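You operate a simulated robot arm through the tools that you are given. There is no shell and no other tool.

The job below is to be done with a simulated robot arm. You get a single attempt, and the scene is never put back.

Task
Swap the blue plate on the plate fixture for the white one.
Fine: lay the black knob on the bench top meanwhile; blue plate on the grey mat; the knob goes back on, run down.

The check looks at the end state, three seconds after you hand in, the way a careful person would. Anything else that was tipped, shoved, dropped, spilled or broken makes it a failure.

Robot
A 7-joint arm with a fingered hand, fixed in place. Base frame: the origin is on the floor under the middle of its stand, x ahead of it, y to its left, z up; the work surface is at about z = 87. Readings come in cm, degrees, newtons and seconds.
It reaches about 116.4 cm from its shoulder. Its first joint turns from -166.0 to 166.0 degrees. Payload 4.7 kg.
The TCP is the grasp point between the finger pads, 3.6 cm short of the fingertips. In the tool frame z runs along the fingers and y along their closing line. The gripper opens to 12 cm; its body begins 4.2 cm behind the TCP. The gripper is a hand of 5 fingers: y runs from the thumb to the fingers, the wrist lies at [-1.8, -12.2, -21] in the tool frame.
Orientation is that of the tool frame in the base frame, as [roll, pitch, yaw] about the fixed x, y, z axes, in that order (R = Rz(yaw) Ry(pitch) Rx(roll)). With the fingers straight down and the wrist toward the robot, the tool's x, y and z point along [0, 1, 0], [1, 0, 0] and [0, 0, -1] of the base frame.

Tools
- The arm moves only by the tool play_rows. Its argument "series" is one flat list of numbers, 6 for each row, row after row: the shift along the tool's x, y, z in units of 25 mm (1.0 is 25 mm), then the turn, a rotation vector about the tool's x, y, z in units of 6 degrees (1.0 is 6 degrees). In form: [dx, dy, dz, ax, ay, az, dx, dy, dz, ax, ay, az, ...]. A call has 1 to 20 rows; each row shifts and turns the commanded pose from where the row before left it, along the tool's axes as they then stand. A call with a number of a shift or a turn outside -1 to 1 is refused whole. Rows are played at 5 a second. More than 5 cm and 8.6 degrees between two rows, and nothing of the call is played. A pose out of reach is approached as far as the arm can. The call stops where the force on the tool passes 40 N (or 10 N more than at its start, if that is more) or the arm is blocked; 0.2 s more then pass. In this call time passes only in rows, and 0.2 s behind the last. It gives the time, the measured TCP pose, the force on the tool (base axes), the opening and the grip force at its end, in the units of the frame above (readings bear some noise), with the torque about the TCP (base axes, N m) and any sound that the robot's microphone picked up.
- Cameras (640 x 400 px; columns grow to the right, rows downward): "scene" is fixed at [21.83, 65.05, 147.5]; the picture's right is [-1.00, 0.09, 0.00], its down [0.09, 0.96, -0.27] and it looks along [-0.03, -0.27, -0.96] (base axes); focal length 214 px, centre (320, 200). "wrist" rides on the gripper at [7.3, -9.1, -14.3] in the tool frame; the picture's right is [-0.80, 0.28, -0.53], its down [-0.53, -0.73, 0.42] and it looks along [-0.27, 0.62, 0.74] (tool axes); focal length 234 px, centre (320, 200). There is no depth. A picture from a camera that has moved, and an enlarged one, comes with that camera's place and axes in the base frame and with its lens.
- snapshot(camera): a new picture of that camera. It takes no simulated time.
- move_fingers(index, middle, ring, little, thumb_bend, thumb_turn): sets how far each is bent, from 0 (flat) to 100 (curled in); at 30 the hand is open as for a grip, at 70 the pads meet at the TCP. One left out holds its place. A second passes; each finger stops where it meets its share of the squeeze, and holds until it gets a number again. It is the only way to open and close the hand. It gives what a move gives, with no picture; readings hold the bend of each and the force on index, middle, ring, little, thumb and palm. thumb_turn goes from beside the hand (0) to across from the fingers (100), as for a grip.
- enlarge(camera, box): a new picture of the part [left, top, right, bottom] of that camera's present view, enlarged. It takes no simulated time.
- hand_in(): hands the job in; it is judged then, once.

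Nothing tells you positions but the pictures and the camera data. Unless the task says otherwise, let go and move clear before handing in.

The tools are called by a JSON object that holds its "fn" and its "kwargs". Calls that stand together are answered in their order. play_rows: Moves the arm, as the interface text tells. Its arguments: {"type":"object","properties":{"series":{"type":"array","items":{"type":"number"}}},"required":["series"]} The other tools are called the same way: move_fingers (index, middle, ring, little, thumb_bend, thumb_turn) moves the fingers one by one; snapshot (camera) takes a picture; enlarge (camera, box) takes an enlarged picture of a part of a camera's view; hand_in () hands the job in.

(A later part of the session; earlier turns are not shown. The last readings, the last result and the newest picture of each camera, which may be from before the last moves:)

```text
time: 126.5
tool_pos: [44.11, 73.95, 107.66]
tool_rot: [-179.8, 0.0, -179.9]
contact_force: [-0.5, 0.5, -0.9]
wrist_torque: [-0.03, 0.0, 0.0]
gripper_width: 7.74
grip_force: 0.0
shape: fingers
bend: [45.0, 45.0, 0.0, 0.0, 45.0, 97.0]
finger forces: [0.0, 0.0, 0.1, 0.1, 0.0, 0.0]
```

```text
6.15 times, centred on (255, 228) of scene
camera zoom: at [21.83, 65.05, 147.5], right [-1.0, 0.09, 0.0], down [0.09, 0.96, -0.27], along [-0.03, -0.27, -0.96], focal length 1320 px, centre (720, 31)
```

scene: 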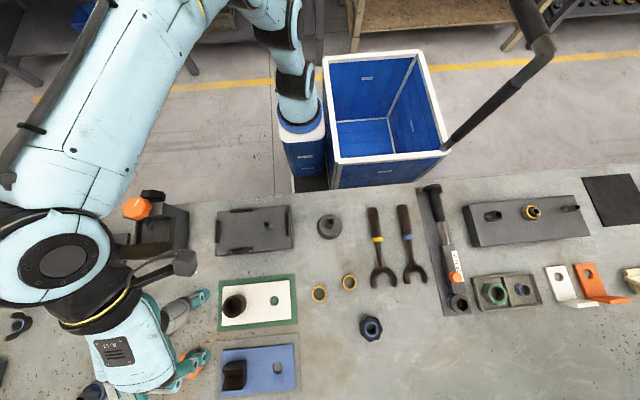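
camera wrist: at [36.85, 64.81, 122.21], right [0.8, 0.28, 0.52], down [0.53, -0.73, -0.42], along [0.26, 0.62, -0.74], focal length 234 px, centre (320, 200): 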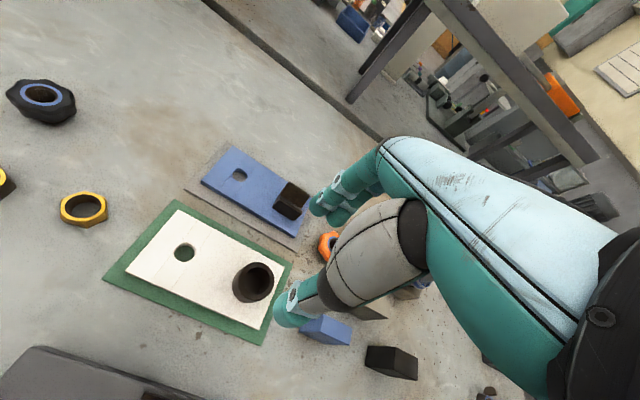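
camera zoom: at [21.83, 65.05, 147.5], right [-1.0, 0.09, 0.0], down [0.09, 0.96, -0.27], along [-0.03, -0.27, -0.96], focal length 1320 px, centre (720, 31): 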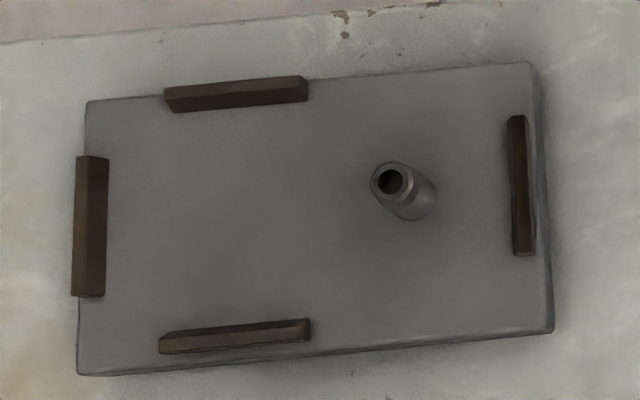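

Tube centre is about (43.6, 73.95), outer diameter 4.75 cm. The fixture inner bounds and stud are now measured (stud at 34.1, 55.27 in scene frame, clearances ±0.35 cm). Descending onto the tube.

{"fn": "play_rows", "kwargs": {"series": [0, 0, 0.75, 0, 0, 0, 0, 0, 0.75, 0, 0, 0, 0, 0, 0.75, 0, 0, 0, 0, 0, 0.75, 0, 0, 0, 0, 0, 0.75, 0, 0, 0, 0, 0, 0.75, 0, 0, 0, 0, 0, 0.7, 0, 0, 0]}}

{"fn": "enlarge", "kwargs": {"camera": "wrist", "box": [200, 160, 360, 330]}}

{"fn": "enlarge", "kwargs": {"camera": "scene", "box": [160, 250, 320, 350]}}

```text
time: 128.1
tool_pos: [44.26, 73.92, 94.75]
tool_rot: [180.0, -0.1, -179.9]
contact_force: [-0.9, 0.6, 0.2]
wrist_torque: [0.02, -0.04, 0.01]
gripper_width: 7.78
grip_force: 0.0
shape: fingers
bend: [45.0, 45.0, 0.0, 0.0, 45.0, 97.0]
finger forces: [0.1, 0.1, 0.0, 0.1, 0.1, 0.0]
```

```text
2.35 times, centred on (280, 245) of wrist
camera zoom: at [36.96, 64.69, 109.13], right [0.8, 0.28, 0.52], down [0.53, -0.73, -0.42], along [0.26, 0.62, -0.74], focal length 551 px, centre (414, 94)
```

zoom: 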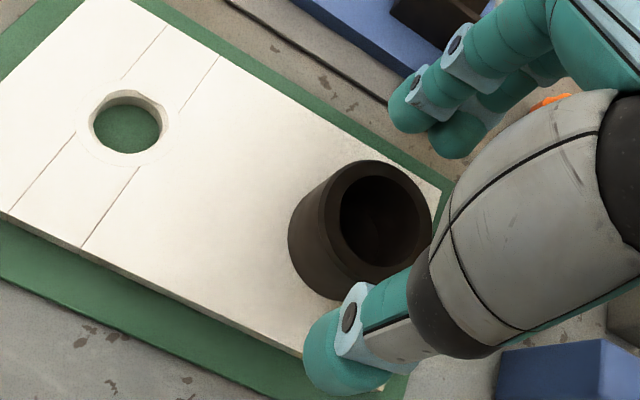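

```text
4.00 times, centred on (240, 300) of scene
camera zoom: at [21.83, 65.05, 147.5], right [-1.0, 0.09, 0.0], down [0.09, 0.96, -0.27], along [-0.03, -0.27, -0.96], focal length 858 px, centre (640, -200)
```

zoom: 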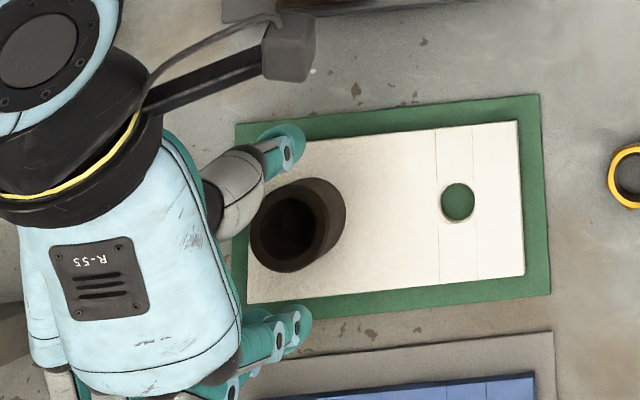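

{"fn": "play_rows", "kwargs": {"series": [0.04, 0, 0.3, 0, 0, 0, 0, 0, 0.3, 0, 0, 0, 0, 0, 0.22, 0, 0, 0]}}

{"fn": "enlarge", "kwargs": {"camera": "wrist", "box": [200, 160, 360, 330]}}

```text
time: 128.9
tool_pos: [44.1, 73.75, 92.67]
tool_rot: [-179.9, -0.1, -179.9]
contact_force: [-0.9, -0.3, -0.2]
wrist_torque: [0.03, -0.01, 0.01]
gripper_width: 7.75
grip_force: 0.0
shape: fingers
bend: [45.0, 45.0, 0.0, 0.0, 45.0, 97.0]
finger forces: [0.0, 0.0, 0.0, 0.1, 0.1, 0.1]
```

```text
2.35 times, centred on (280, 245) of wrist
camera zoom: at [36.81, 64.71, 107.06], right [0.8, 0.28, 0.52], down [0.53, -0.73, -0.42], along [0.26, 0.62, -0.74], focal length 551 px, centre (414, 94)
```

zoom: 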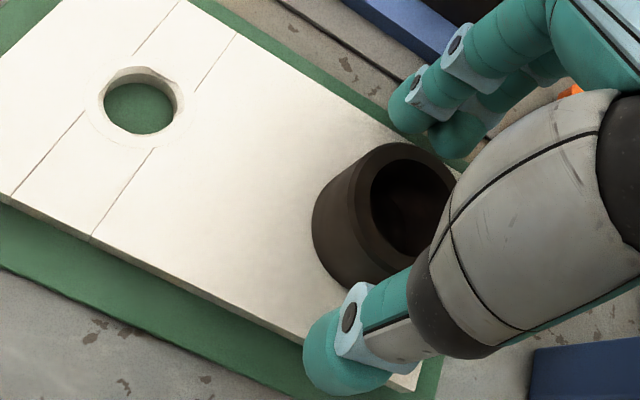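

Closing gently first to check centring.

{"fn": "move_fingers", "kwargs": {"index": 56, "middle": 56, "thumb_bend": 56}}

{"fn": "enlarge", "kwargs": {"camera": "wrist", "box": [200, 160, 360, 330]}}

```text
time: 129.9
tool_pos: [44.06, 73.81, 92.71]
tool_rot: [-180.0, -0.2, 180.0]
contact_force: [-0.4, -1.2, -1.0]
wrist_torque: [-0.03, 0.02, -0.03]
gripper_width: 4.84
grip_force: 0.7
shape: fingers
bend: [56.0, 56.0, 0.0, 0.0, 54.0, 99.0]
finger forces: [0.0, 0.1, 0.0, 0.0, 1.7, 0.0]
```

```text
2.35 times, centred on (280, 245) of wrist
camera zoom: at [36.81, 64.7, 107.07], right [0.8, 0.28, 0.52], down [0.53, -0.73, -0.42], along [0.26, 0.62, -0.74], focal length 551 px, centre (414, 94)
```

zoom: 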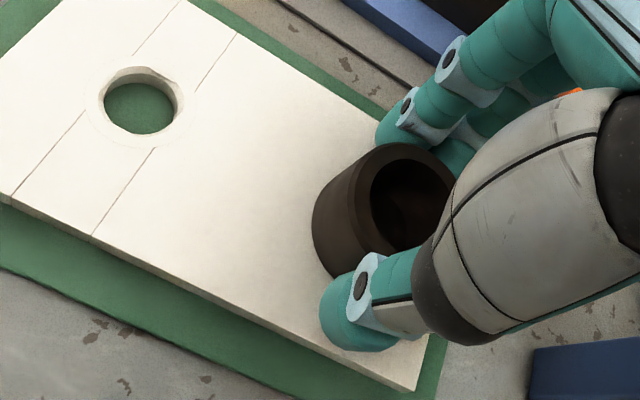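

{"fn": "move_fingers", "kwargs": {"index": 95, "middle": 95, "thumb_bend": 95}}

{"fn": "play_rows", "kwargs": {"series": [0, 0, -0.06, 0, 0, 0, 0, 0, -0.06, 0, 0, 0, 0, 0, -0.06, 0, 0, 0, 0, 0, -0.06, 0, 0, 0]}}

{"fn": "enlarge", "kwargs": {"camera": "wrist", "box": [150, 160, 350, 350]}}

{"fn": "enlarge", "kwargs": {"camera": "scene", "box": [160, 250, 320, 350]}}

```text
time: 130.9
tool_pos: [44.1, 73.93, 92.6]
tool_rot: [-179.8, -0.2, 180.0]
contact_force: [1.2, 1.8, 0.9]
wrist_torque: [-0.02, -0.04, -0.06]
gripper_width: 4.27
grip_force: 16.2
shape: fingers
bend: [60.0, 62.0, 0.0, 0.0, 57.0, 99.0]
finger forces: [8.6, 8.0, 0.0, 0.0, 15.8, 0.0]
```

```text
time: 131.9
tool_pos: [43.95, 73.83, 93.18]
tool_rot: [-179.8, -0.1, 180.0]
contact_force: [-0.7, 0.3, -3.4]
wrist_torque: [-0.01, -0.07, -0.03]
gripper_width: 4.22
grip_force: 15.8
shape: fingers
bend: [60.0, 62.0, 0.0, 0.0, 57.0, 99.0]
finger forces: [7.6, 7.6, 0.1, 0.0, 16.3, 0.0]
```

```text
2.11 times, centred on (250, 255) of wrist
camera zoom: at [36.75, 64.73, 107.69], right [0.8, 0.28, 0.52], down [0.53, -0.73, -0.42], along [0.26, 0.62, -0.74], focal length 493 px, centre (467, 84)
```

zoom: 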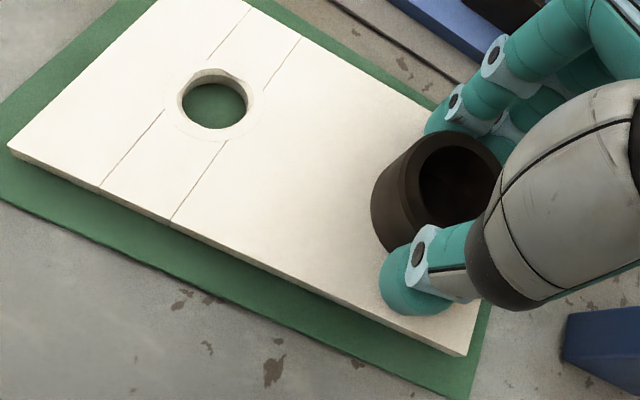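

```text
4.00 times, centred on (240, 300) of scene
camera zoom: at [21.83, 65.05, 147.5], right [-1.0, 0.09, 0.0], down [0.09, 0.96, -0.27], along [-0.03, -0.27, -0.96], focal length 858 px, centre (640, -200)
```

zoom: 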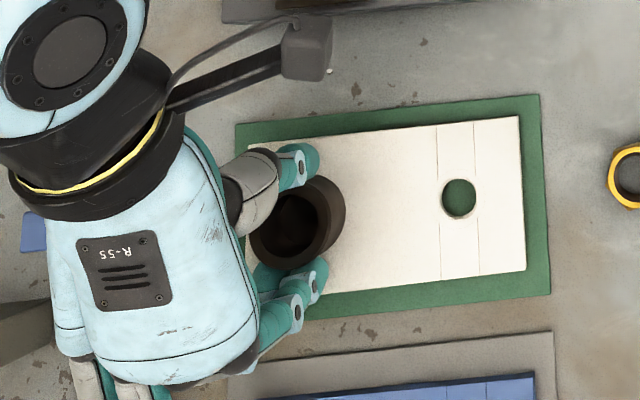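

The tube takes the load. Lifting on, watching for slip.

{"fn": "play_rows", "kwargs": {"series": [0, 0, -0.1, 0, 0, 0, 0, 0, -0.1, 0, 0, 0, 0, 0, -0.1, 0, 0, 0, 0, 0, -0.1, 0, 0, 0]}}

{"fn": "enlarge", "kwargs": {"camera": "wrist", "box": [150, 160, 350, 350]}}

{"fn": "play_rows", "kwargs": {"series": [0, 0, -0.2, 0, 0, 0, 0, 0, -0.2, 0, 0, 0, 0, 0, -0.2, 0, 0, 0, 0, 0, -0.2, 0, 0, 0]}}

{"fn": "enlarge", "kwargs": {"camera": "wrist", "box": [150, 160, 350, 350]}}

```text
time: 132.9
tool_pos: [44.13, 73.89, 94.25]
tool_rot: [-179.9, -0.1, 180.0]
contact_force: [0.7, 0.3, -3.1]
wrist_torque: [0.04, -0.16, 0.01]
gripper_width: 4.27
grip_force: 15.3
shape: fingers
bend: [60.0, 62.0, 0.0, 0.0, 57.0, 99.0]
finger forces: [7.0, 8.3, 0.0, 0.1, 16.4, 0.1]
```

```text
2.11 times, centred on (250, 255) of wrist
camera zoom: at [36.79, 64.77, 108.66], right [0.8, 0.28, 0.52], down [0.53, -0.73, -0.42], along [0.26, 0.62, -0.74], focal length 493 px, centre (467, 84)
```

zoom: 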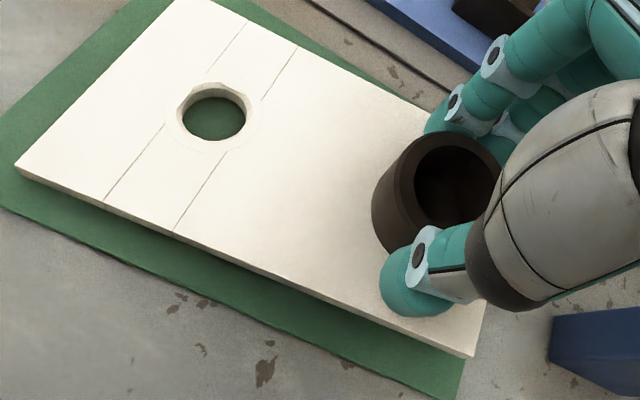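

```text
time: 133.9
tool_pos: [43.95, 73.8, 96.35]
tool_rot: [-179.9, -0.2, -180.0]
contact_force: [0.4, -0.1, -3.5]
wrist_torque: [0.01, -0.1, 0.01]
gripper_width: 4.28
grip_force: 15.5
shape: fingers
bend: [60.0, 62.0, 0.0, 0.0, 57.0, 99.0]
finger forces: [6.9, 8.3, 0.1, 0.1, 16.1, 0.0]
```

```text
2.11 times, centred on (250, 255) of wrist
camera zoom: at [36.76, 64.73, 110.67], right [0.8, 0.28, 0.52], down [0.53, -0.73, -0.42], along [0.26, 0.62, -0.74], focal length 493 px, centre (467, 84)
```

zoom: 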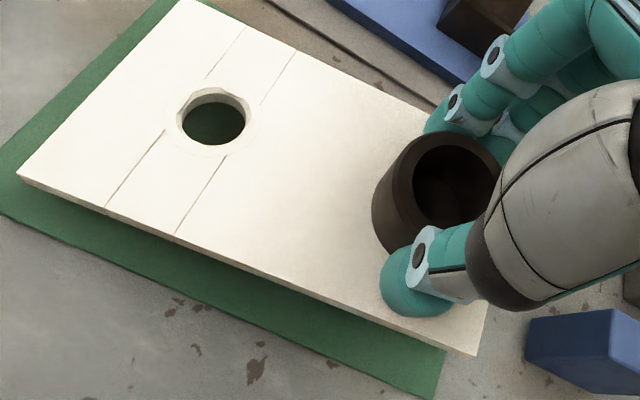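

Holding level. Lifting to carry height.

{"fn": "play_rows", "kwargs": {"series": [0, 0, -0.3, 0, 0, 0, 0, 0, -0.4, 0, 0, 0, 0, 0, -0.5, 0, 0, 0, 0, 0, -0.5, 0, 0, 0, 0, 0, -0.5, 0, 0, 0, 0, 0, -0.5, 0, 0, 0, 0, 0, -0.5, 0, 0, 0, 0, 0, -0.4, 0, 0, 0]}}

{"fn": "snapshot", "kwargs": {"camera": "wrist"}}

{"fn": "enlarge", "kwargs": {"camera": "scene", "box": [180, 260, 320, 350]}}

```text
time: 135.7
tool_pos: [43.97, 73.83, 105.37]
tool_rot: [-179.9, -0.1, 180.0]
contact_force: [0.1, 0.0, -3.6]
wrist_torque: [0.04, -0.12, 0.0]
gripper_width: 4.25
grip_force: 15.7
shape: fingers
bend: [60.0, 62.0, 0.0, 0.0, 57.0, 99.0]
finger forces: [6.8, 8.6, 0.1, 0.1, 16.0, 0.1]
```

```text
taken
camera wrist: at [36.81, 64.78, 119.73], right [0.8, 0.28, 0.52], down [0.53, -0.73, -0.42], along [0.26, 0.62, -0.74], focal length 234 px, centre (320, 200)
```

wrist: 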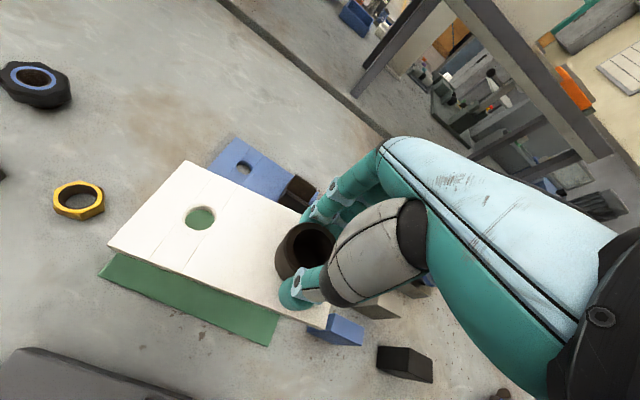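

```text
4.44 times, centred on (250, 305) of scene
camera zoom: at [21.83, 65.05, 147.5], right [-1.0, 0.09, 0.0], down [0.09, 0.96, -0.27], along [-0.03, -0.27, -0.96], focal length 953 px, centre (631, -267)
```

zoom: 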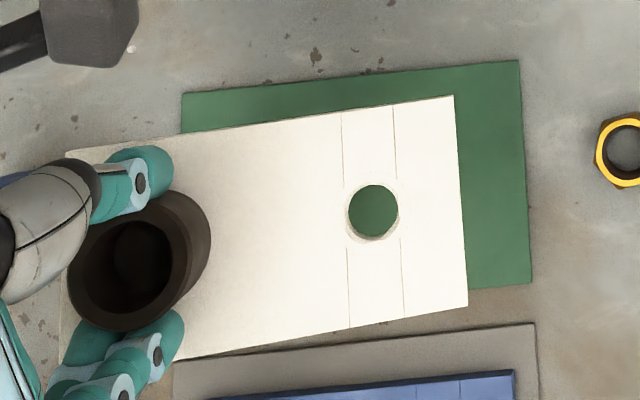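

The plate's free end sags about 10° (pivoting at the grip but now stable). I'll tilt the hand about tool y to level it, then re-measure.

{"fn": "play_rows", "kwargs": {"series": [0, 0, 0, 0, 0.5, 0, 0, 0, 0, 0, 0.5, 0, 0, 0, 0, 0, 0.5, 0]}}

{"fn": "enlarge", "kwargs": {"camera": "scene", "box": [180, 260, 320, 350]}}

{"fn": "enlarge", "kwargs": {"camera": "wrist", "box": [80, 140, 350, 350]}}

```text
time: 136.5
tool_pos: [43.92, 73.81, 105.3]
tool_rot: [-179.9, -9.1, 180.0]
contact_force: [0.3, 0.1, -3.6]
wrist_torque: [0.01, -0.17, -0.03]
gripper_width: 4.25
grip_force: 15.7
shape: fingers
bend: [60.0, 62.0, 0.0, 0.0, 57.0, 99.0]
finger forces: [6.9, 8.9, 0.1, 0.0, 15.9, 0.0]
```

```text
4.44 times, centred on (250, 305) of scene
camera zoom: at [21.83, 65.05, 147.5], right [-1.0, 0.09, 0.0], down [0.09, 0.96, -0.27], along [-0.03, -0.27, -0.96], focal length 953 px, centre (631, -267)
```

zoom: 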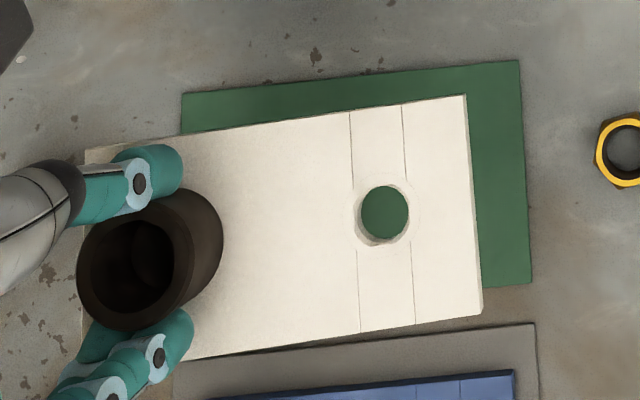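

```text
1.90 times, centred on (215, 245) of wrist
camera zoom: at [39.13, 64.76, 120.65], right [0.88, 0.28, 0.39], down [0.46, -0.73, -0.5], along [0.15, 0.62, -0.77], focal length 446 px, centre (520, 114)
```

zoom: 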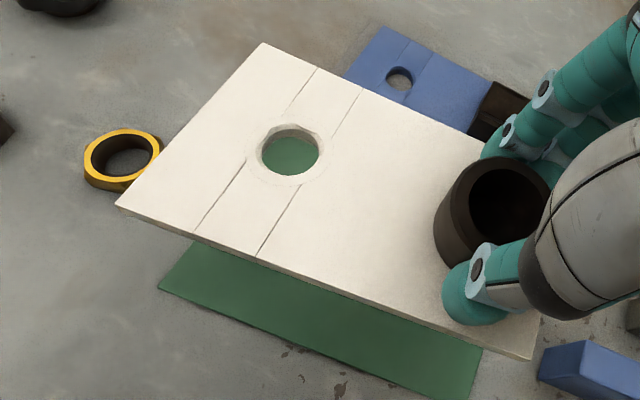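

Plate is now level but yawed about +2.2°; the scene view puts its hole at (33.5, 73.2). I'll correct the yaw and carry it over to the fixture.

{"fn": "play_rows", "kwargs": {"series": [0, 0, 0, -0.029, 0, 0.181, 0, 0, 0, -0.029, 0, 0.181, -0.022, -0.5, -0.0035, 0, 0, 0, -0.022, -0.85, -0.0035, 0, 0, 0, -0.022, -0.85, -0.0035, 0, 0, 0, -0.022, -0.85, -0.0035, 0, 0, 0, -0.022, -0.85, -0.0035, 0, 0, 0, -0.022, -0.85, -0.0035, 0, 0, 0, -0.022, -0.85, -0.0035, 0, 0, 0, -0.022, -0.85, -0.0035, 0, 0, 0, -0.022, -0.87, -0.0035, 0, 0, 0]}}

{"fn": "enlarge", "kwargs": {"camera": "scene", "box": [180, 190, 320, 275]}}

{"fn": "snapshot", "kwargs": {"camera": "wrist"}}

```text
time: 138.9
tool_pos: [43.78, 55.38, 105.26]
tool_rot: [-179.9, -9.1, 177.8]
contact_force: [0.1, 0.0, -3.6]
wrist_torque: [0.02, -0.12, -0.01]
gripper_width: 4.25
grip_force: 16.4
shape: fingers
bend: [61.0, 62.0, 0.0, 0.0, 57.0, 99.0]
finger forces: [7.0, 9.5, 0.0, 0.0, 15.9, 0.1]
```

```text
4.57 times, centred on (250, 232) of scene
camera zoom: at [21.83, 65.05, 147.5], right [-1.0, 0.09, 0.0], down [0.09, 0.96, -0.27], along [-0.03, -0.27, -0.96], focal length 980 px, centre (640, 51)
```

zoom: 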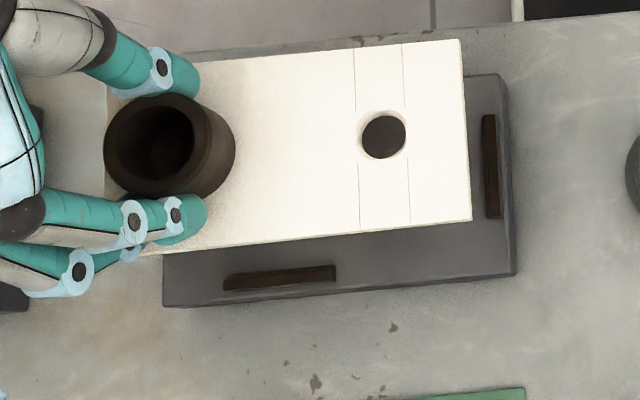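

```text
taken
camera wrist: at [38.5, 46.55, 120.65], right [0.89, 0.25, 0.39], down [0.43, -0.75, -0.5], along [0.17, 0.61, -0.77], focal length 234 px, centre (320, 200)
```

wrist: 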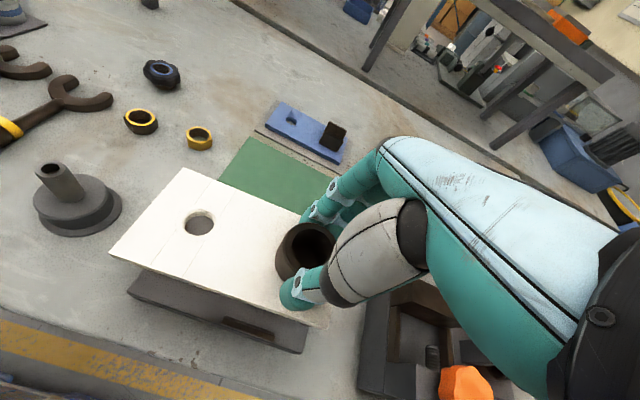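

Hole is currently at (33.2, 55.0), the stud at (34.1, 55.27); yaw residual +0.8°. Correcting and lowering to just above the stud.

{"fn": "play_rows", "kwargs": {"series": [0, 0, 0, -0.02, 0, 0.13, -0.18, 0.036, -0.029, 0, 0, 0, -0.18, 0.036, -0.029, 0, 0, 0, -0.071, 0, 0.444, 0, 0, 0, -0.071, 0, 0.444, 0, 0, 0, -0.071, 0, 0.444, 0, 0, 0, -0.071, 0, 0.444, 0, 0, 0]}}

{"fn": "enlarge", "kwargs": {"camera": "scene", "box": [205, 195, 305, 260]}}

{"fn": "enlarge", "kwargs": {"camera": "wrist", "box": [80, 140, 350, 350]}}

```text
time: 140.5
tool_pos: [44.71, 55.72, 100.83]
tool_rot: [-179.9, -9.1, 177.1]
contact_force: [-0.2, 0.0, -2.7]
wrist_torque: [0.02, -0.16, -0.01]
gripper_width: 4.27
grip_force: 15.8
shape: fingers
bend: [61.0, 62.0, 0.0, 0.0, 57.0, 99.0]
finger forces: [7.0, 9.4, 0.1, 0.0, 15.6, 0.0]
```

```text
6.15 times, centred on (255, 228) of scene
camera zoom: at [21.83, 65.05, 147.5], right [-1.0, 0.09, 0.0], down [0.09, 0.96, -0.27], along [-0.03, -0.27, -0.96], focal length 1320 px, centre (720, 31)
```

zoom: 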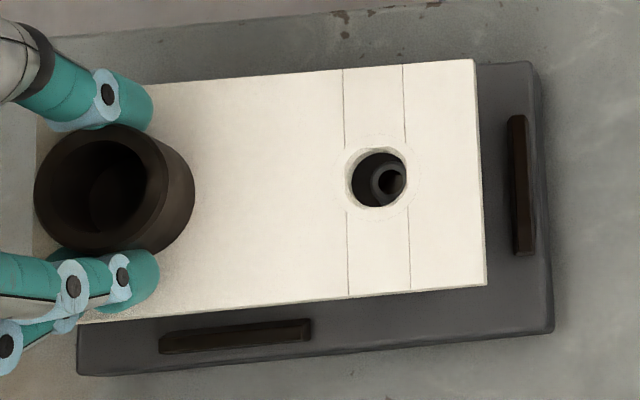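

```text
1.90 times, centred on (215, 245) of wrist
camera zoom: at [39.36, 46.9, 116.2], right [0.89, 0.23, 0.39], down [0.42, -0.76, -0.5], along [0.18, 0.61, -0.77], focal length 446 px, centre (520, 114)
```

zoom: 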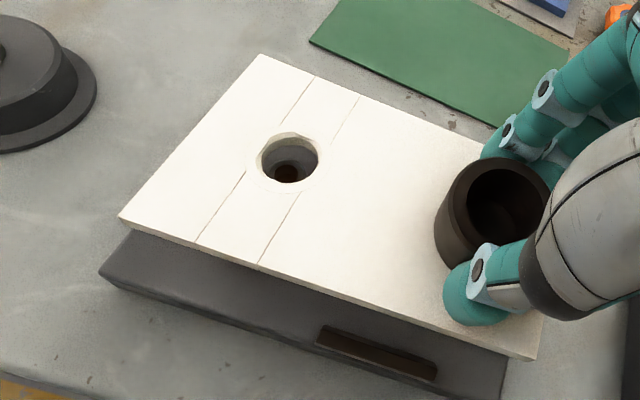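

Plate is level, square, with the hole 0.2 cm off in y. Small correction, then lower over the stud in steps.

{"fn": "play_rows", "kwargs": {"series": [-0.02, -0.079, -0.003, 0, 0, 0, -0.032, 0, 0.197, 0, 0, 0, -0.032, 0, 0.197, 0, 0, 0, -0.032, 0, 0.197, 0, 0, 0]}}

{"fn": "enlarge", "kwargs": {"camera": "scene", "box": [205, 195, 305, 260]}}

{"fn": "enlarge", "kwargs": {"camera": "wrist", "box": [140, 180, 260, 280]}}

```text
time: 141.5
tool_pos: [44.85, 55.68, 99.28]
tool_rot: [-179.9, -9.1, 177.0]
contact_force: [-0.5, -0.4, -4.0]
wrist_torque: [0.04, -0.19, -0.03]
gripper_width: 4.24
grip_force: 16.4
shape: fingers
bend: [61.0, 62.0, 0.0, 0.0, 57.0, 99.0]
finger forces: [7.0, 9.5, 0.1, 0.0, 15.6, 0.0]
```

```text
6.15 times, centred on (255, 228) of scene
camera zoom: at [21.83, 65.05, 147.5], right [-1.0, 0.09, 0.0], down [0.09, 0.96, -0.27], along [-0.03, -0.27, -0.96], focal length 1320 px, centre (720, 31)
```

zoom: 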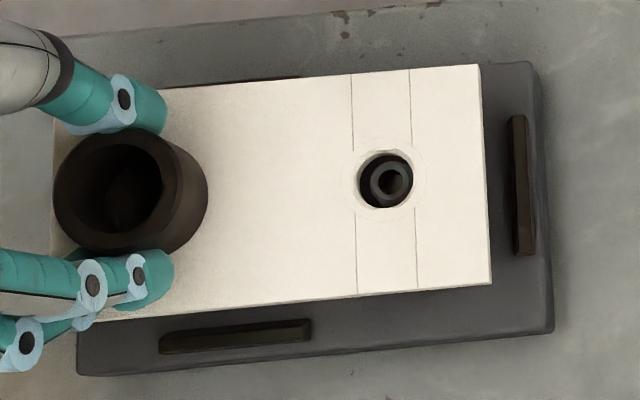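

```text
4.00 times, centred on (200, 230) of wrist
camera zoom: at [39.43, 46.73, 114.67], right [0.89, 0.23, 0.39], down [0.42, -0.76, -0.5], along [0.18, 0.61, -0.77], focal length 937 px, centre (800, 80)
```

zoom: 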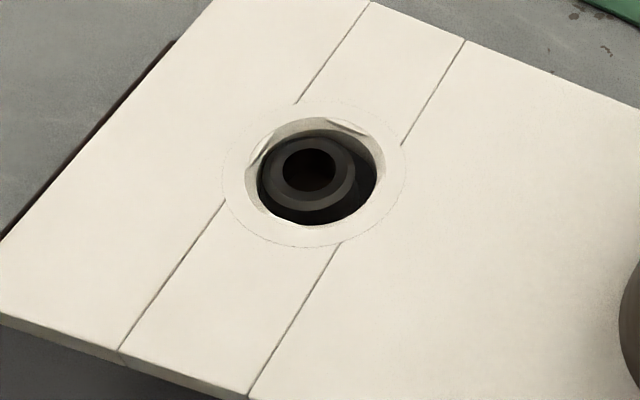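

The stud tip is entering the hole nearly centred. Continuing down.

{"fn": "play_rows", "kwargs": {"series": [0, 0, 0.19, 0, 0, 0, -0.012, 0, 0.197, 0, 0, 0, -0.032, 0, 0.197, 0, 0, 0]}}

{"fn": "enlarge", "kwargs": {"camera": "scene", "box": [205, 195, 305, 260]}}

{"fn": "enlarge", "kwargs": {"camera": "wrist", "box": [80, 140, 350, 350]}}

```text
time: 142.3
tool_pos: [44.55, 55.52, 97.99]
tool_rot: [-179.9, -9.1, 177.0]
contact_force: [0.1, -0.1, -3.4]
wrist_torque: [0.01, -0.2, 0.01]
gripper_width: 4.24
grip_force: 16.7
shape: fingers
bend: [61.0, 62.0, 0.0, 0.0, 57.0, 99.0]
finger forces: [7.0, 9.5, 0.0, 0.0, 15.6, 0.0]
```

```text
6.15 times, centred on (255, 228) of scene
camera zoom: at [21.83, 65.05, 147.5], right [-1.0, 0.09, 0.0], down [0.09, 0.96, -0.27], along [-0.03, -0.27, -0.96], focal length 1320 px, centre (720, 31)
```

zoom: 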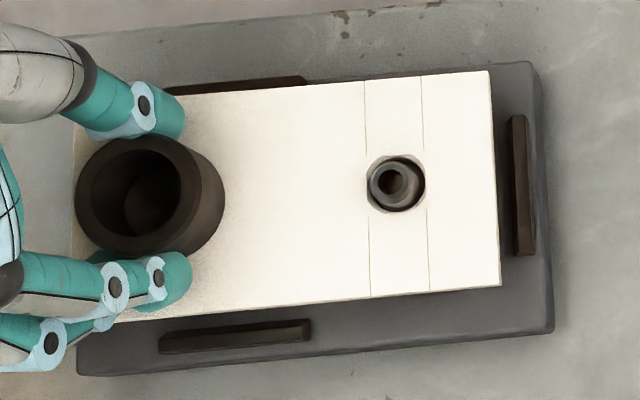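

```text
1.90 times, centred on (215, 245) of wrist
camera zoom: at [39.23, 46.69, 113.33], right [0.89, 0.23, 0.39], down [0.42, -0.76, -0.5], along [0.18, 0.61, -0.77], focal length 446 px, centre (520, 114)
```

zoom: 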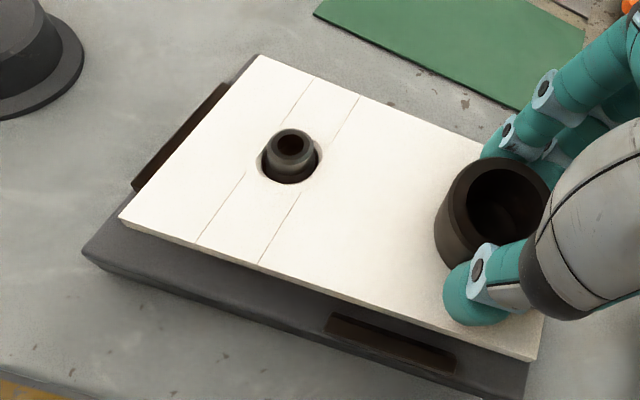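

Well aligned inside the stops. Continue lowering with force monitoring.

{"fn": "play_rows", "kwargs": {"series": [-0.032, 0.01, 0.197, 0, 0, 0, -0.032, 0.01, 0.197, 0, 0, 0, -0.016, 0, 0.1, 0, 0, 0]}}

{"fn": "enlarge", "kwargs": {"camera": "scene", "box": [205, 195, 305, 260]}}

{"fn": "play_rows", "kwargs": {"series": [-0.016, 0, 0.1, 0, 0, 0, -0.016, 0, 0.1, 0, 0, 0]}}

```text
time: 143.1
tool_pos: [44.52, 55.47, 96.54]
tool_rot: [-180.0, -9.1, 177.0]
contact_force: [0.8, 1.0, -4.1]
wrist_torque: [-0.01, -0.16, 0.04]
gripper_width: 4.27
grip_force: 16.6
shape: fingers
bend: [61.0, 62.0, 0.0, 0.0, 57.0, 99.0]
finger forces: [7.1, 9.5, 0.0, 0.0, 15.6, 0.0]
```

```text
6.15 times, centred on (255, 228) of scene
camera zoom: at [21.83, 65.05, 147.5], right [-1.0, 0.09, 0.0], down [0.09, 0.96, -0.27], along [-0.03, -0.27, -0.96], focal length 1320 px, centre (720, 31)
```

zoom: 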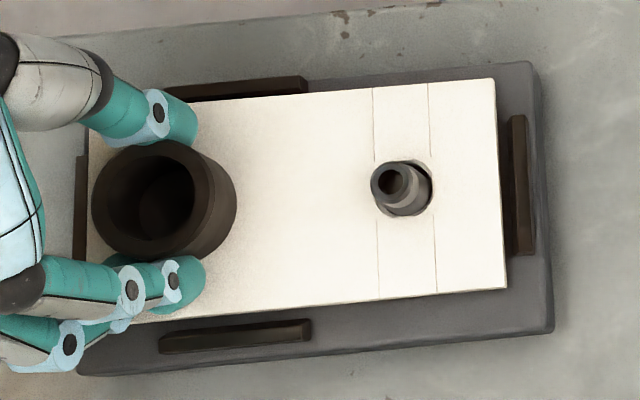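

```text
time: 143.7
tool_pos: [44.58, 55.55, 96.14]
tool_rot: [-180.0, -9.1, 176.9]
contact_force: [0.1, 0.0, -3.9]
wrist_torque: [0.06, -0.13, -0.01]
gripper_width: 4.25
grip_force: 16.3
shape: fingers
bend: [61.0, 62.0, 0.0, 0.0, 57.0, 99.0]
finger forces: [7.2, 9.2, 0.1, 0.0, 15.6, 0.0]
```

{"fn": "play_rows", "kwargs": {"series": [-0.01, 0, 0.06, 0, 0, 0, -0.01, 0, 0.06, 0, 0, 0]}}

{"fn": "play_rows", "kwargs": {"series": [-0.01, 0, 0.06, 0, 0, 0, -0.01, 0, 0.06, 0, 0, 0]}}

{"fn": "enlarge", "kwargs": {"camera": "scene", "box": [205, 195, 305, 260]}}

{"fn": "enlarge", "kwargs": {"camera": "wrist", "box": [80, 140, 350, 350]}}

```text
time: 144.3
tool_pos: [44.62, 55.44, 95.72]
tool_rot: [-179.9, -9.1, 177.0]
contact_force: [0.0, 0.1, -2.1]
wrist_torque: [0.05, -0.07, -0.07]
gripper_width: 4.24
grip_force: 15.2
shape: fingers
bend: [61.0, 62.0, 0.0, 0.0, 57.0, 99.0]
finger forces: [7.6, 7.5, 0.0, 0.0, 15.5, 0.0]
```

```text
time: 144.9
tool_pos: [44.67, 55.52, 95.35]
tool_rot: [-179.8, -9.2, 177.0]
contact_force: [0.8, 0.1, -2.5]
wrist_torque: [0.08, -0.04, -0.05]
gripper_width: 4.24
grip_force: 15.4
shape: fingers
bend: [61.0, 62.0, 0.0, 0.0, 57.0, 99.0]
finger forces: [7.9, 7.2, 0.0, 0.1, 15.5, 0.0]
```

```text
6.15 times, centred on (255, 228) of scene
camera zoom: at [21.83, 65.05, 147.5], right [-1.0, 0.09, 0.0], down [0.09, 0.96, -0.27], along [-0.03, -0.27, -0.96], focal length 1320 px, centre (720, 31)
```

zoom: 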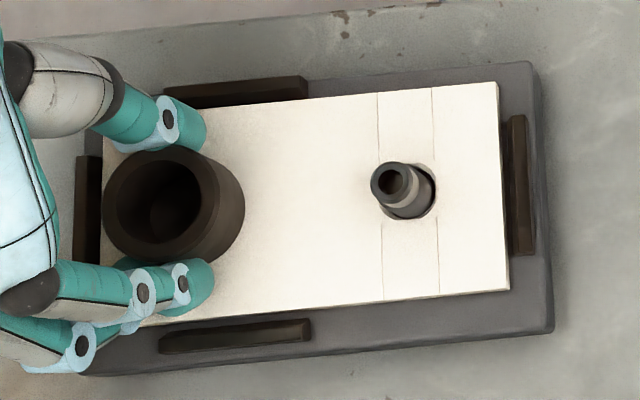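

```text
1.90 times, centred on (215, 245) of wrist
camera zoom: at [39.31, 46.68, 110.85], right [0.89, 0.23, 0.39], down [0.42, -0.76, -0.5], along [0.18, 0.61, -0.77], focal length 446 px, centre (520, 114)
```

zoom: 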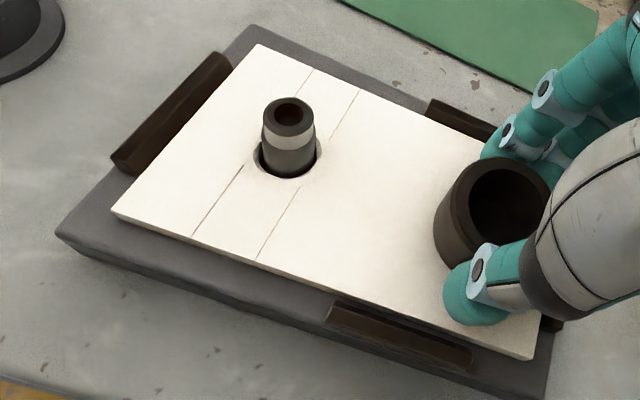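

The stud end is down. Seating the other end in small steps.

{"fn": "play_rows", "kwargs": {"series": [-0.008, 0, 0.05, 0, 0, 0, -0.008, 0, 0.05, 0, 0, 0]}}

{"fn": "play_rows", "kwargs": {"series": [-0.008, 0, 0.05, 0, 0, 0, -0.008, 0, 0.05, 0, 0, 0]}}

```text
time: 145.5
tool_pos: [44.46, 55.5, 95.23]
tool_rot: [-180.0, -9.2, 176.9]
contact_force: [0.6, -1.4, -1.0]
wrist_torque: [0.02, -0.06, -0.01]
gripper_width: 4.25
grip_force: 15.6
shape: fingers
bend: [61.0, 62.0, 0.0, 0.0, 57.0, 99.0]
finger forces: [8.0, 7.2, 0.1, 0.1, 15.9, 0.0]
```

```text
time: 146.1
tool_pos: [44.56, 55.57, 95.17]
tool_rot: [179.8, -9.1, 177.0]
contact_force: [0.8, -0.1, 10.7]
wrist_torque: [-0.13, 0.02, 0.0]
gripper_width: 4.24
grip_force: 16.3
shape: fingers
bend: [61.0, 62.0, 0.0, 0.0, 57.0, 99.0]
finger forces: [8.2, 8.1, 0.0, 0.0, 16.9, 0.0]
```

{"fn": "enlarge", "kwargs": {"camera": "scene", "box": [205, 195, 305, 260]}}

{"fn": "enlarge", "kwargs": {"camera": "wrist", "box": [80, 140, 350, 350]}}

```text
6.15 times, centred on (255, 228) of scene
camera zoom: at [21.83, 65.05, 147.5], right [-1.0, 0.09, 0.0], down [0.09, 0.96, -0.27], along [-0.03, -0.27, -0.96], focal length 1320 px, centre (720, 31)
```

zoom: 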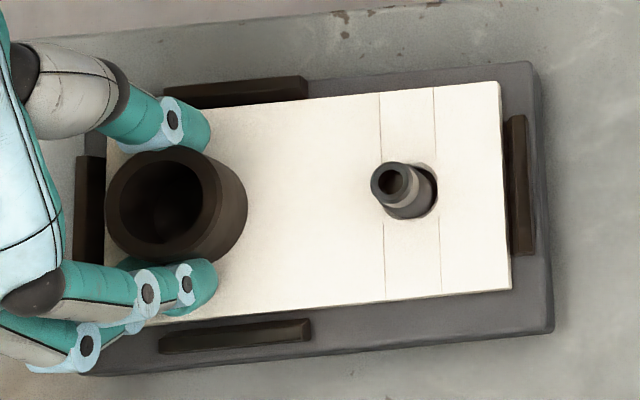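

```text
1.90 times, centred on (215, 245) of wrist
camera zoom: at [39.22, 46.65, 110.57], right [0.89, 0.23, 0.39], down [0.42, -0.75, -0.5], along [0.18, 0.61, -0.77], focal length 446 px, centre (520, 114)
```

zoom: 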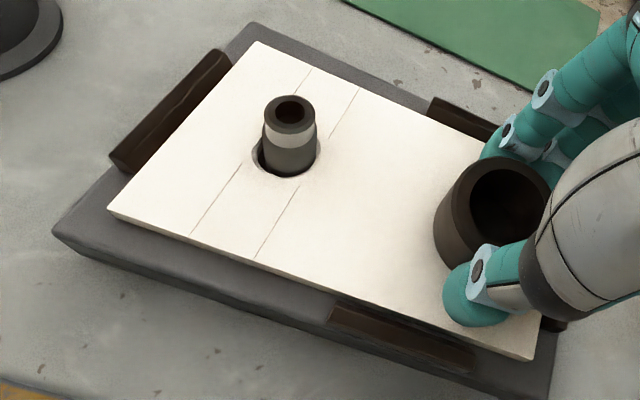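

White plate is seated over the stud inside the stops. Releasing and rising along base z.

{"fn": "move_fingers", "kwargs": {"index": 50, "middle": 50, "thumb_bend": 49}}

{"fn": "play_rows", "kwargs": {"series": [0.016, 0, -0.1, 0, 0, 0, 0.032, 0, -0.2, 0, 0, 0, 0.064, 0, -0.4, 0, 0, 0, 0.11, 0, -0.7, 0, 0, 0, 0.12, 0, -0.75, 0, 0, 0, 0.12, 0, -0.75, 0, 0, 0, 0.12, 0, -0.75, 0, 0, 0, 0.12, 0, -0.75, 0, 0, 0, 0, 0, 0, 0, -0.5, 0, 0, 0, 0, 0, -0.5, 0, 0, 0, 0, 0, -0.5, 0]}}

{"fn": "enlarge", "kwargs": {"camera": "scene", "box": [205, 195, 305, 260]}}

{"fn": "snapshot", "kwargs": {"camera": "wrist"}}

```text
time: 147.1
tool_pos: [44.55, 55.46, 95.13]
tool_rot: [-179.9, -9.1, 177.0]
contact_force: [-0.5, -3.0, 10.2]
wrist_torque: [0.15, -0.16, -0.03]
gripper_width: 6.4
grip_force: 5.2
shape: fingers
bend: [50.0, 54.0, 0.0, 0.0, 49.0, 98.0]
finger forces: [0.1, 10.9, 0.1, 0.0, 0.0, 0.0]
```

```text
time: 149.5
tool_pos: [44.62, 55.54, 106.12]
tool_rot: [-179.9, -0.1, 177.0]
contact_force: [0.2, -0.6, 0.5]
wrist_torque: [0.04, -0.01, 0.01]
gripper_width: 6.39
grip_force: 0.0
shape: fingers
bend: [50.0, 50.0, 0.0, 0.0, 49.0, 98.0]
finger forces: [0.1, 0.0, 0.0, 0.1, 0.0, 0.0]
```

```text
6.15 times, centred on (255, 228) of scene
camera zoom: at [21.83, 65.05, 147.5], right [-1.0, 0.09, 0.0], down [0.09, 0.96, -0.27], along [-0.03, -0.27, -0.96], focal length 1320 px, centre (720, 31)
```

zoom: 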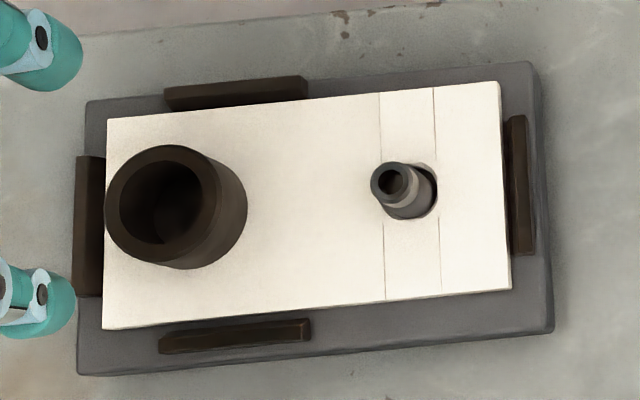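

```text
taken
camera wrist: at [36.93, 46.82, 120.58], right [0.82, 0.24, 0.52], down [0.49, -0.76, -0.42], along [0.3, 0.61, -0.74], focal length 234 px, centre (320, 200)
```

wrist: 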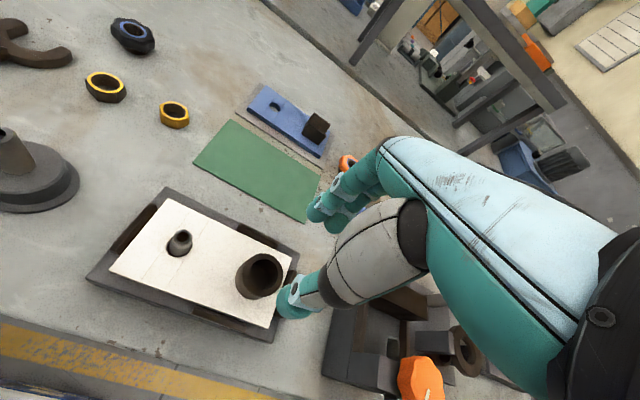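

The white plate sits flat between all four stops with the stud through its hole. Now I go back for the knob: open the fingers, square up yaw and move above it.

{"fn": "move_fingers", "kwargs": {"index": 45, "middle": 44, "thumb_bend": 45}}

{"fn": "play_rows", "kwargs": {"series": [0, 0, -0.4, 0, 0, -0.5, 0, 0, -0.4, 0, 0, 0, 0.885, 0.695, 0, 0, 0, 0, 0.885, 0.695, 0, 0, 0, 0, 0.885, 0.695, 0, 0, 0, 0, 0.885, 0.695, 0, 0, 0, 0, 0.885, 0.695, 0, 0, 0, 0, 0.885, 0.695, 0, 0, 0, 0, 0.885, 0.695, 0, 0, 0, 0, 0.885, 0.695, 0, 0, 0, 0, 0.885, 0.695, 0, 0, 0, 0, 0.885, 0.695, 0, 0, 0, 0, 0.885, 0.695, 0, 0, 0, 0, 0.885, 0.695, 0, 0, 0, 0, 0.885, 0.695, 0, 0, 0, 0, 0.885, 0.695, 0, 0, 0, 0, 0.885, 0.695, 0, 0, 0, 0]}}

{"fn": "snapshot", "kwargs": {"camera": "wrist"}}

{"fn": "enlarge", "kwargs": {"camera": "wrist", "box": [210, 240, 310, 320]}}

```text
time: 150.5
tool_pos: [44.61, 55.53, 106.16]
tool_rot: [-179.9, -0.1, 177.0]
contact_force: [0.1, 0.5, 0.5]
wrist_torque: [0.03, 0.01, 0.01]
gripper_width: 7.77
grip_force: 0.2
shape: fingers
bend: [45.0, 44.0, 0.0, 0.0, 45.0, 97.0]
finger forces: [0.0, 0.0, 0.1, 0.1, 0.0, 0.0]
```

```text
time: 154.1
tool_pos: [11.37, 81.68, 108.26]
tool_rot: [-179.9, -0.1, -180.0]
contact_force: [-0.1, -0.3, 0.4]
wrist_torque: [0.0, 0.02, 0.01]
gripper_width: 7.78
grip_force: 0.2
shape: fingers
bend: [45.0, 44.0, 0.0, 0.0, 45.0, 97.0]
finger forces: [0.0, 0.1, 0.0, 0.0, 0.0, 0.1]
```

```text
taken
camera wrist: at [4.12, 72.5, 122.74], right [0.8, 0.28, 0.52], down [0.53, -0.73, -0.42], along [0.26, 0.62, -0.74], focal length 234 px, centre (320, 200)
```

wrist: 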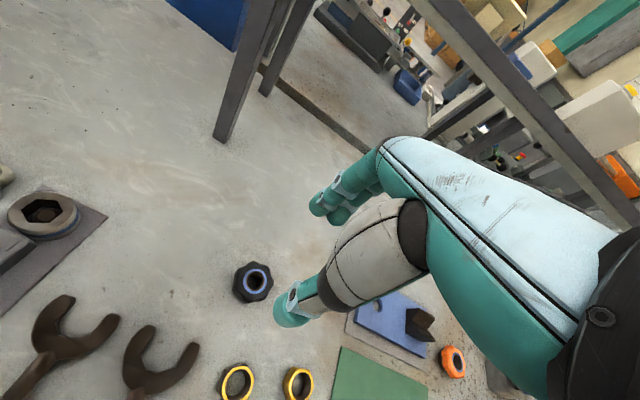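

```text
5.00 times, centred on (260, 280) of wrist
camera zoom: at [4.12, 72.5, 122.74], right [0.8, 0.28, 0.52], down [0.53, -0.73, -0.42], along [0.26, 0.62, -0.74], focal length 1171 px, centre (620, -200)
```

zoom: 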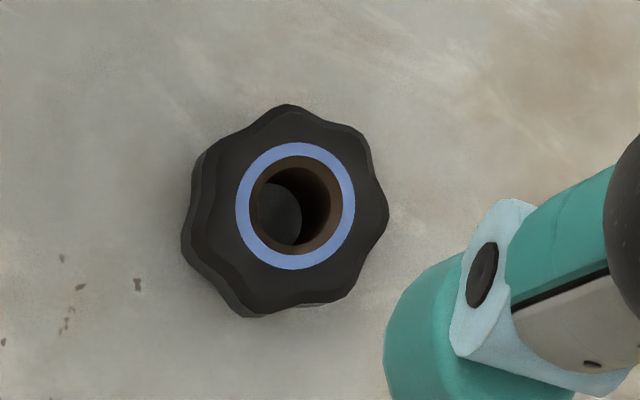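

The knob is exactly where it was left relative to the hand. Descending and gripping it slightly higher than before.

{"fn": "play_rows", "kwargs": {"series": [0, 0, 0.8, 0, 0, 0, 0, 0, 0.8, 0, 0, 0, 0, 0, 0.8, 0, 0, 0, 0, 0, 0.8, 0, 0, 0, 0, 0, 0.8, 0, 0, 0, 0, 0, 0.8, 0, 0, 0, 0, 0, 0.8, 0, 0, 0, 0, 0, 0.6, 0, 0, 0, 0, 0, 0.22, 0, 0, 0, 0, 0, 0.2, 0, 0, 0]}}

{"fn": "enlarge", "kwargs": {"camera": "wrist", "box": [230, 180, 350, 330]}}

```text
time: 156.3
tool_pos: [11.44, 81.6, 91.6]
tool_rot: [-179.9, -0.1, -180.0]
contact_force: [0.5, -0.4, -0.7]
wrist_torque: [-0.03, 0.0, 0.01]
gripper_width: 7.8
grip_force: 0.0
shape: fingers
bend: [45.0, 44.0, 0.0, 0.0, 45.0, 97.0]
finger forces: [0.1, 0.0, 0.0, 0.1, 0.0, 0.1]
```

```text
2.67 times, centred on (290, 255) of wrist
camera zoom: at [4.23, 72.46, 106.11], right [0.8, 0.28, 0.52], down [0.53, -0.73, -0.42], along [0.26, 0.62, -0.74], focal length 624 px, centre (400, 53)
```

zoom: 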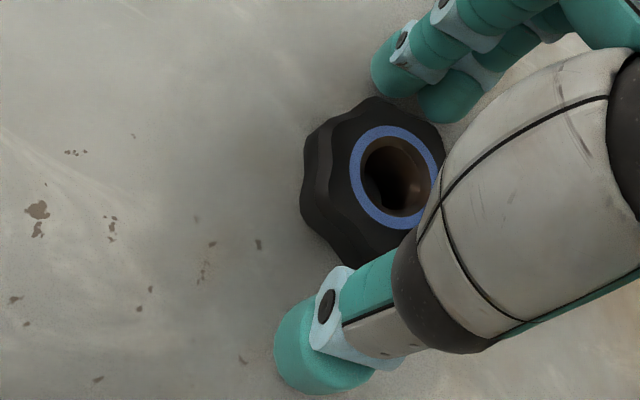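

{"fn": "move_fingers", "kwargs": {"index": 55, "middle": 56, "thumb_bend": 56}}

{"fn": "move_fingers", "kwargs": {"index": 75, "middle": 75, "thumb_bend": 75}}

{"fn": "play_rows", "kwargs": {"series": [0, 0, -0.2, 0, 0, 0, 0, 0, -0.4, 0, 0, 0, 0, 0, -0.8, 0, 0, 0, 0, 0, -0.8, 0, 0, 0, 0, 0, -0.8, 0, 0, 0, 0, 0, -0.8, 0, 0, 0, 0, 0, -0.8, 0, 0, 0, 0, 0, -0.8, 0, 0, 0]}}

{"fn": "enlarge", "kwargs": {"camera": "wrist", "box": [230, 180, 350, 330]}}

```text
time: 157.3
tool_pos: [11.42, 81.6, 91.71]
tool_rot: [-179.9, -0.1, 180.0]
contact_force: [0.3, -0.2, 1.1]
wrist_torque: [0.0, 0.01, 0.01]
gripper_width: 5.18
grip_force: 2.0
shape: fingers
bend: [54.0, 55.0, 0.0, 0.0, 54.0, 99.0]
finger forces: [1.1, 1.2, 0.0, 0.0, 2.0, 0.1]
```

```text
time: 158.3
tool_pos: [11.33, 81.53, 91.65]
tool_rot: [-180.0, -0.1, -180.0]
contact_force: [-0.9, 0.4, -0.3]
wrist_torque: [0.0, -0.04, -0.01]
gripper_width: 4.83
grip_force: 16.5
shape: fingers
bend: [58.0, 60.0, 0.0, 0.0, 55.0, 99.0]
finger forces: [8.4, 7.4, 0.1, 0.0, 16.5, 0.0]
```

```text
time: 160.1
tool_pos: [11.46, 81.62, 105.19]
tool_rot: [-179.9, 0.0, -179.8]
contact_force: [0.0, 0.4, -1.0]
wrist_torque: [-0.03, -0.01, 0.0]
gripper_width: 4.84
grip_force: 16.2
shape: fingers
bend: [58.0, 60.0, 0.0, 0.0, 55.0, 99.0]
finger forces: [8.5, 7.5, 0.0, 0.0, 16.4, 0.0]
```

```text
2.67 times, centred on (290, 255) of wrist
camera zoom: at [4.15, 72.51, 119.65], right [0.8, 0.28, 0.52], down [0.53, -0.73, -0.42], along [0.26, 0.62, -0.74], focal length 624 px, centre (400, 53)
```

zoom: 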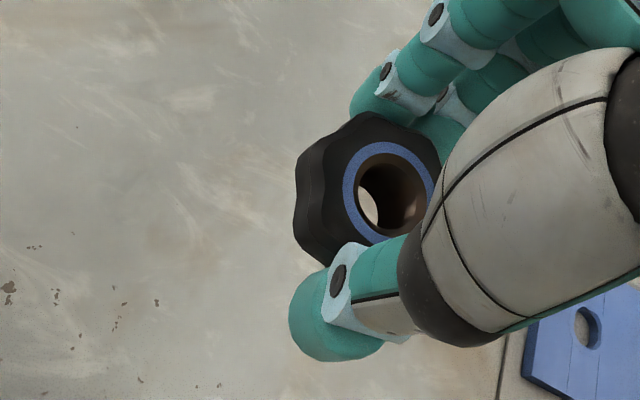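

Knob is held firmly. Carrying it above the stud, then turning to yaw ~276 for the screw-on stroke.

{"fn": "play_rows", "kwargs": {"series": [-0.76, -0.887, 0, 0, 0, 0, -0.76, -0.887, 0, 0, 0, 0, -0.76, -0.887, 0, 0, 0, 0, -0.76, -0.887, 0, 0, 0, 0, -0.76, -0.887, 0, 0, 0, 0, -0.76, -0.887, 0, 0, 0, 0, -0.76, -0.887, 0, 0, 0, 0, -0.76, -0.887, 0, 0, 0, 0, -0.76, -0.887, 0, 0, 0, 0, -0.76, -0.887, 0, 0, 0, 0, -0.76, -0.887, 0, 0, 0, 0, -0.76, -0.887, 0, 0, 0, 0]}}

{"fn": "play_rows", "kwargs": {"series": [0, 0, 0, 0, 0, -1, 0, 0, 0, 0, 0, -1, 0, 0, 0, 0, 0, -1, 0, 0, 0, 0, 0, -1, 0, 0, 0, 0, 0, -1, 0, 0, 0, 0, 0, -1, 0, 0, 0, 0, 0, -1, 0, 0, 0, 0, 0, -1, 0, 0, 0, 0, 0, -1, 0, 0, 0, 0, 0, -1, 0, 0, 0, 0, 0, -1, 0, 0, 0, 0, 0, -1, 0, 0, 0, 0, 0, -1, 0, 0, 0, 0, 0, -1, 0, 0, 0, 0, 0, -1, 0, 0, 0, 0, 0, -1]}}

{"fn": "snapshot", "kwargs": {"camera": "wrist"}}

{"fn": "enlarge", "kwargs": {"camera": "scene", "box": [205, 195, 305, 260]}}

```text
time: 162.7
tool_pos: [34.31, 55.0, 104.94]
tool_rot: [-179.9, -0.1, 180.0]
contact_force: [-0.8, -0.3, -0.9]
wrist_torque: [-0.01, 0.03, -0.05]
gripper_width: 4.84
grip_force: 16.3
shape: fingers
bend: [58.0, 60.0, 0.0, 0.0, 55.0, 99.0]
finger forces: [8.4, 7.7, 0.0, 0.1, 16.4, 0.1]
```

```text
time: 166.1
tool_pos: [34.26, 55.09, 105.16]
tool_rot: [179.8, 0.0, -83.9]
contact_force: [-0.7, -1.2, -0.5]
wrist_torque: [-0.01, 0.0, 0.01]
gripper_width: 4.83
grip_force: 15.7
shape: fingers
bend: [58.0, 60.0, 0.0, 0.0, 55.0, 99.0]
finger forces: [8.4, 7.5, 0.0, 0.1, 16.3, 0.0]
```

```text
taken
camera wrist: at [44.19, 48.77, 119.56], right [-0.36, 0.77, 0.53], down [0.67, 0.61, -0.43], along [-0.65, 0.2, -0.74], focal length 234 px, centre (320, 200)
```

wrist: 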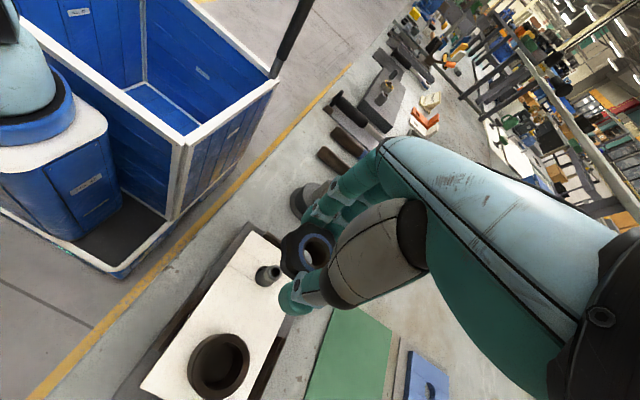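

```text
6.15 times, centred on (255, 228) of scene
camera zoom: at [21.83, 65.05, 147.5], right [-1.0, 0.09, 0.0], down [0.09, 0.96, -0.27], along [-0.03, -0.27, -0.96], focal length 1320 px, centre (720, 31)
```

zoom: 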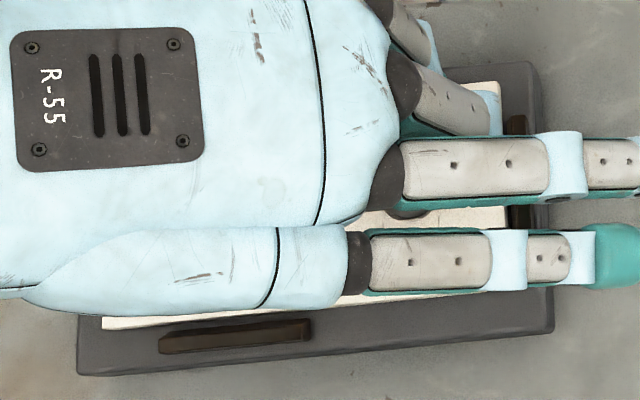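

{"fn": "enlarge", "kwargs": {"camera": "wrist", "box": [230, 210, 350, 320]}}

```text
3.64 times, centred on (290, 265) of wrist
camera zoom: at [44.19, 48.77, 119.56], right [-0.36, 0.77, 0.53], down [0.67, 0.61, -0.43], along [-0.65, 0.2, -0.74], focal length 852 px, centre (429, -36)
```

zoom: 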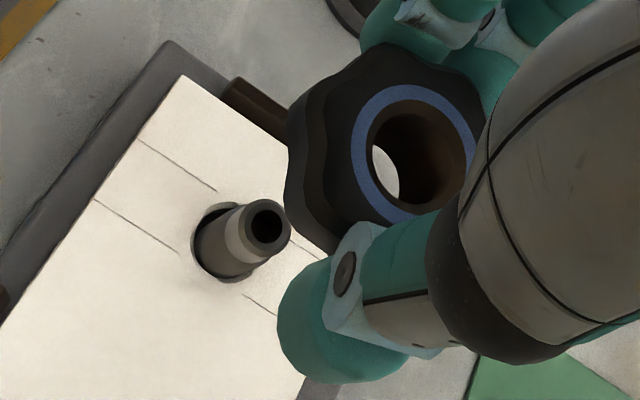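

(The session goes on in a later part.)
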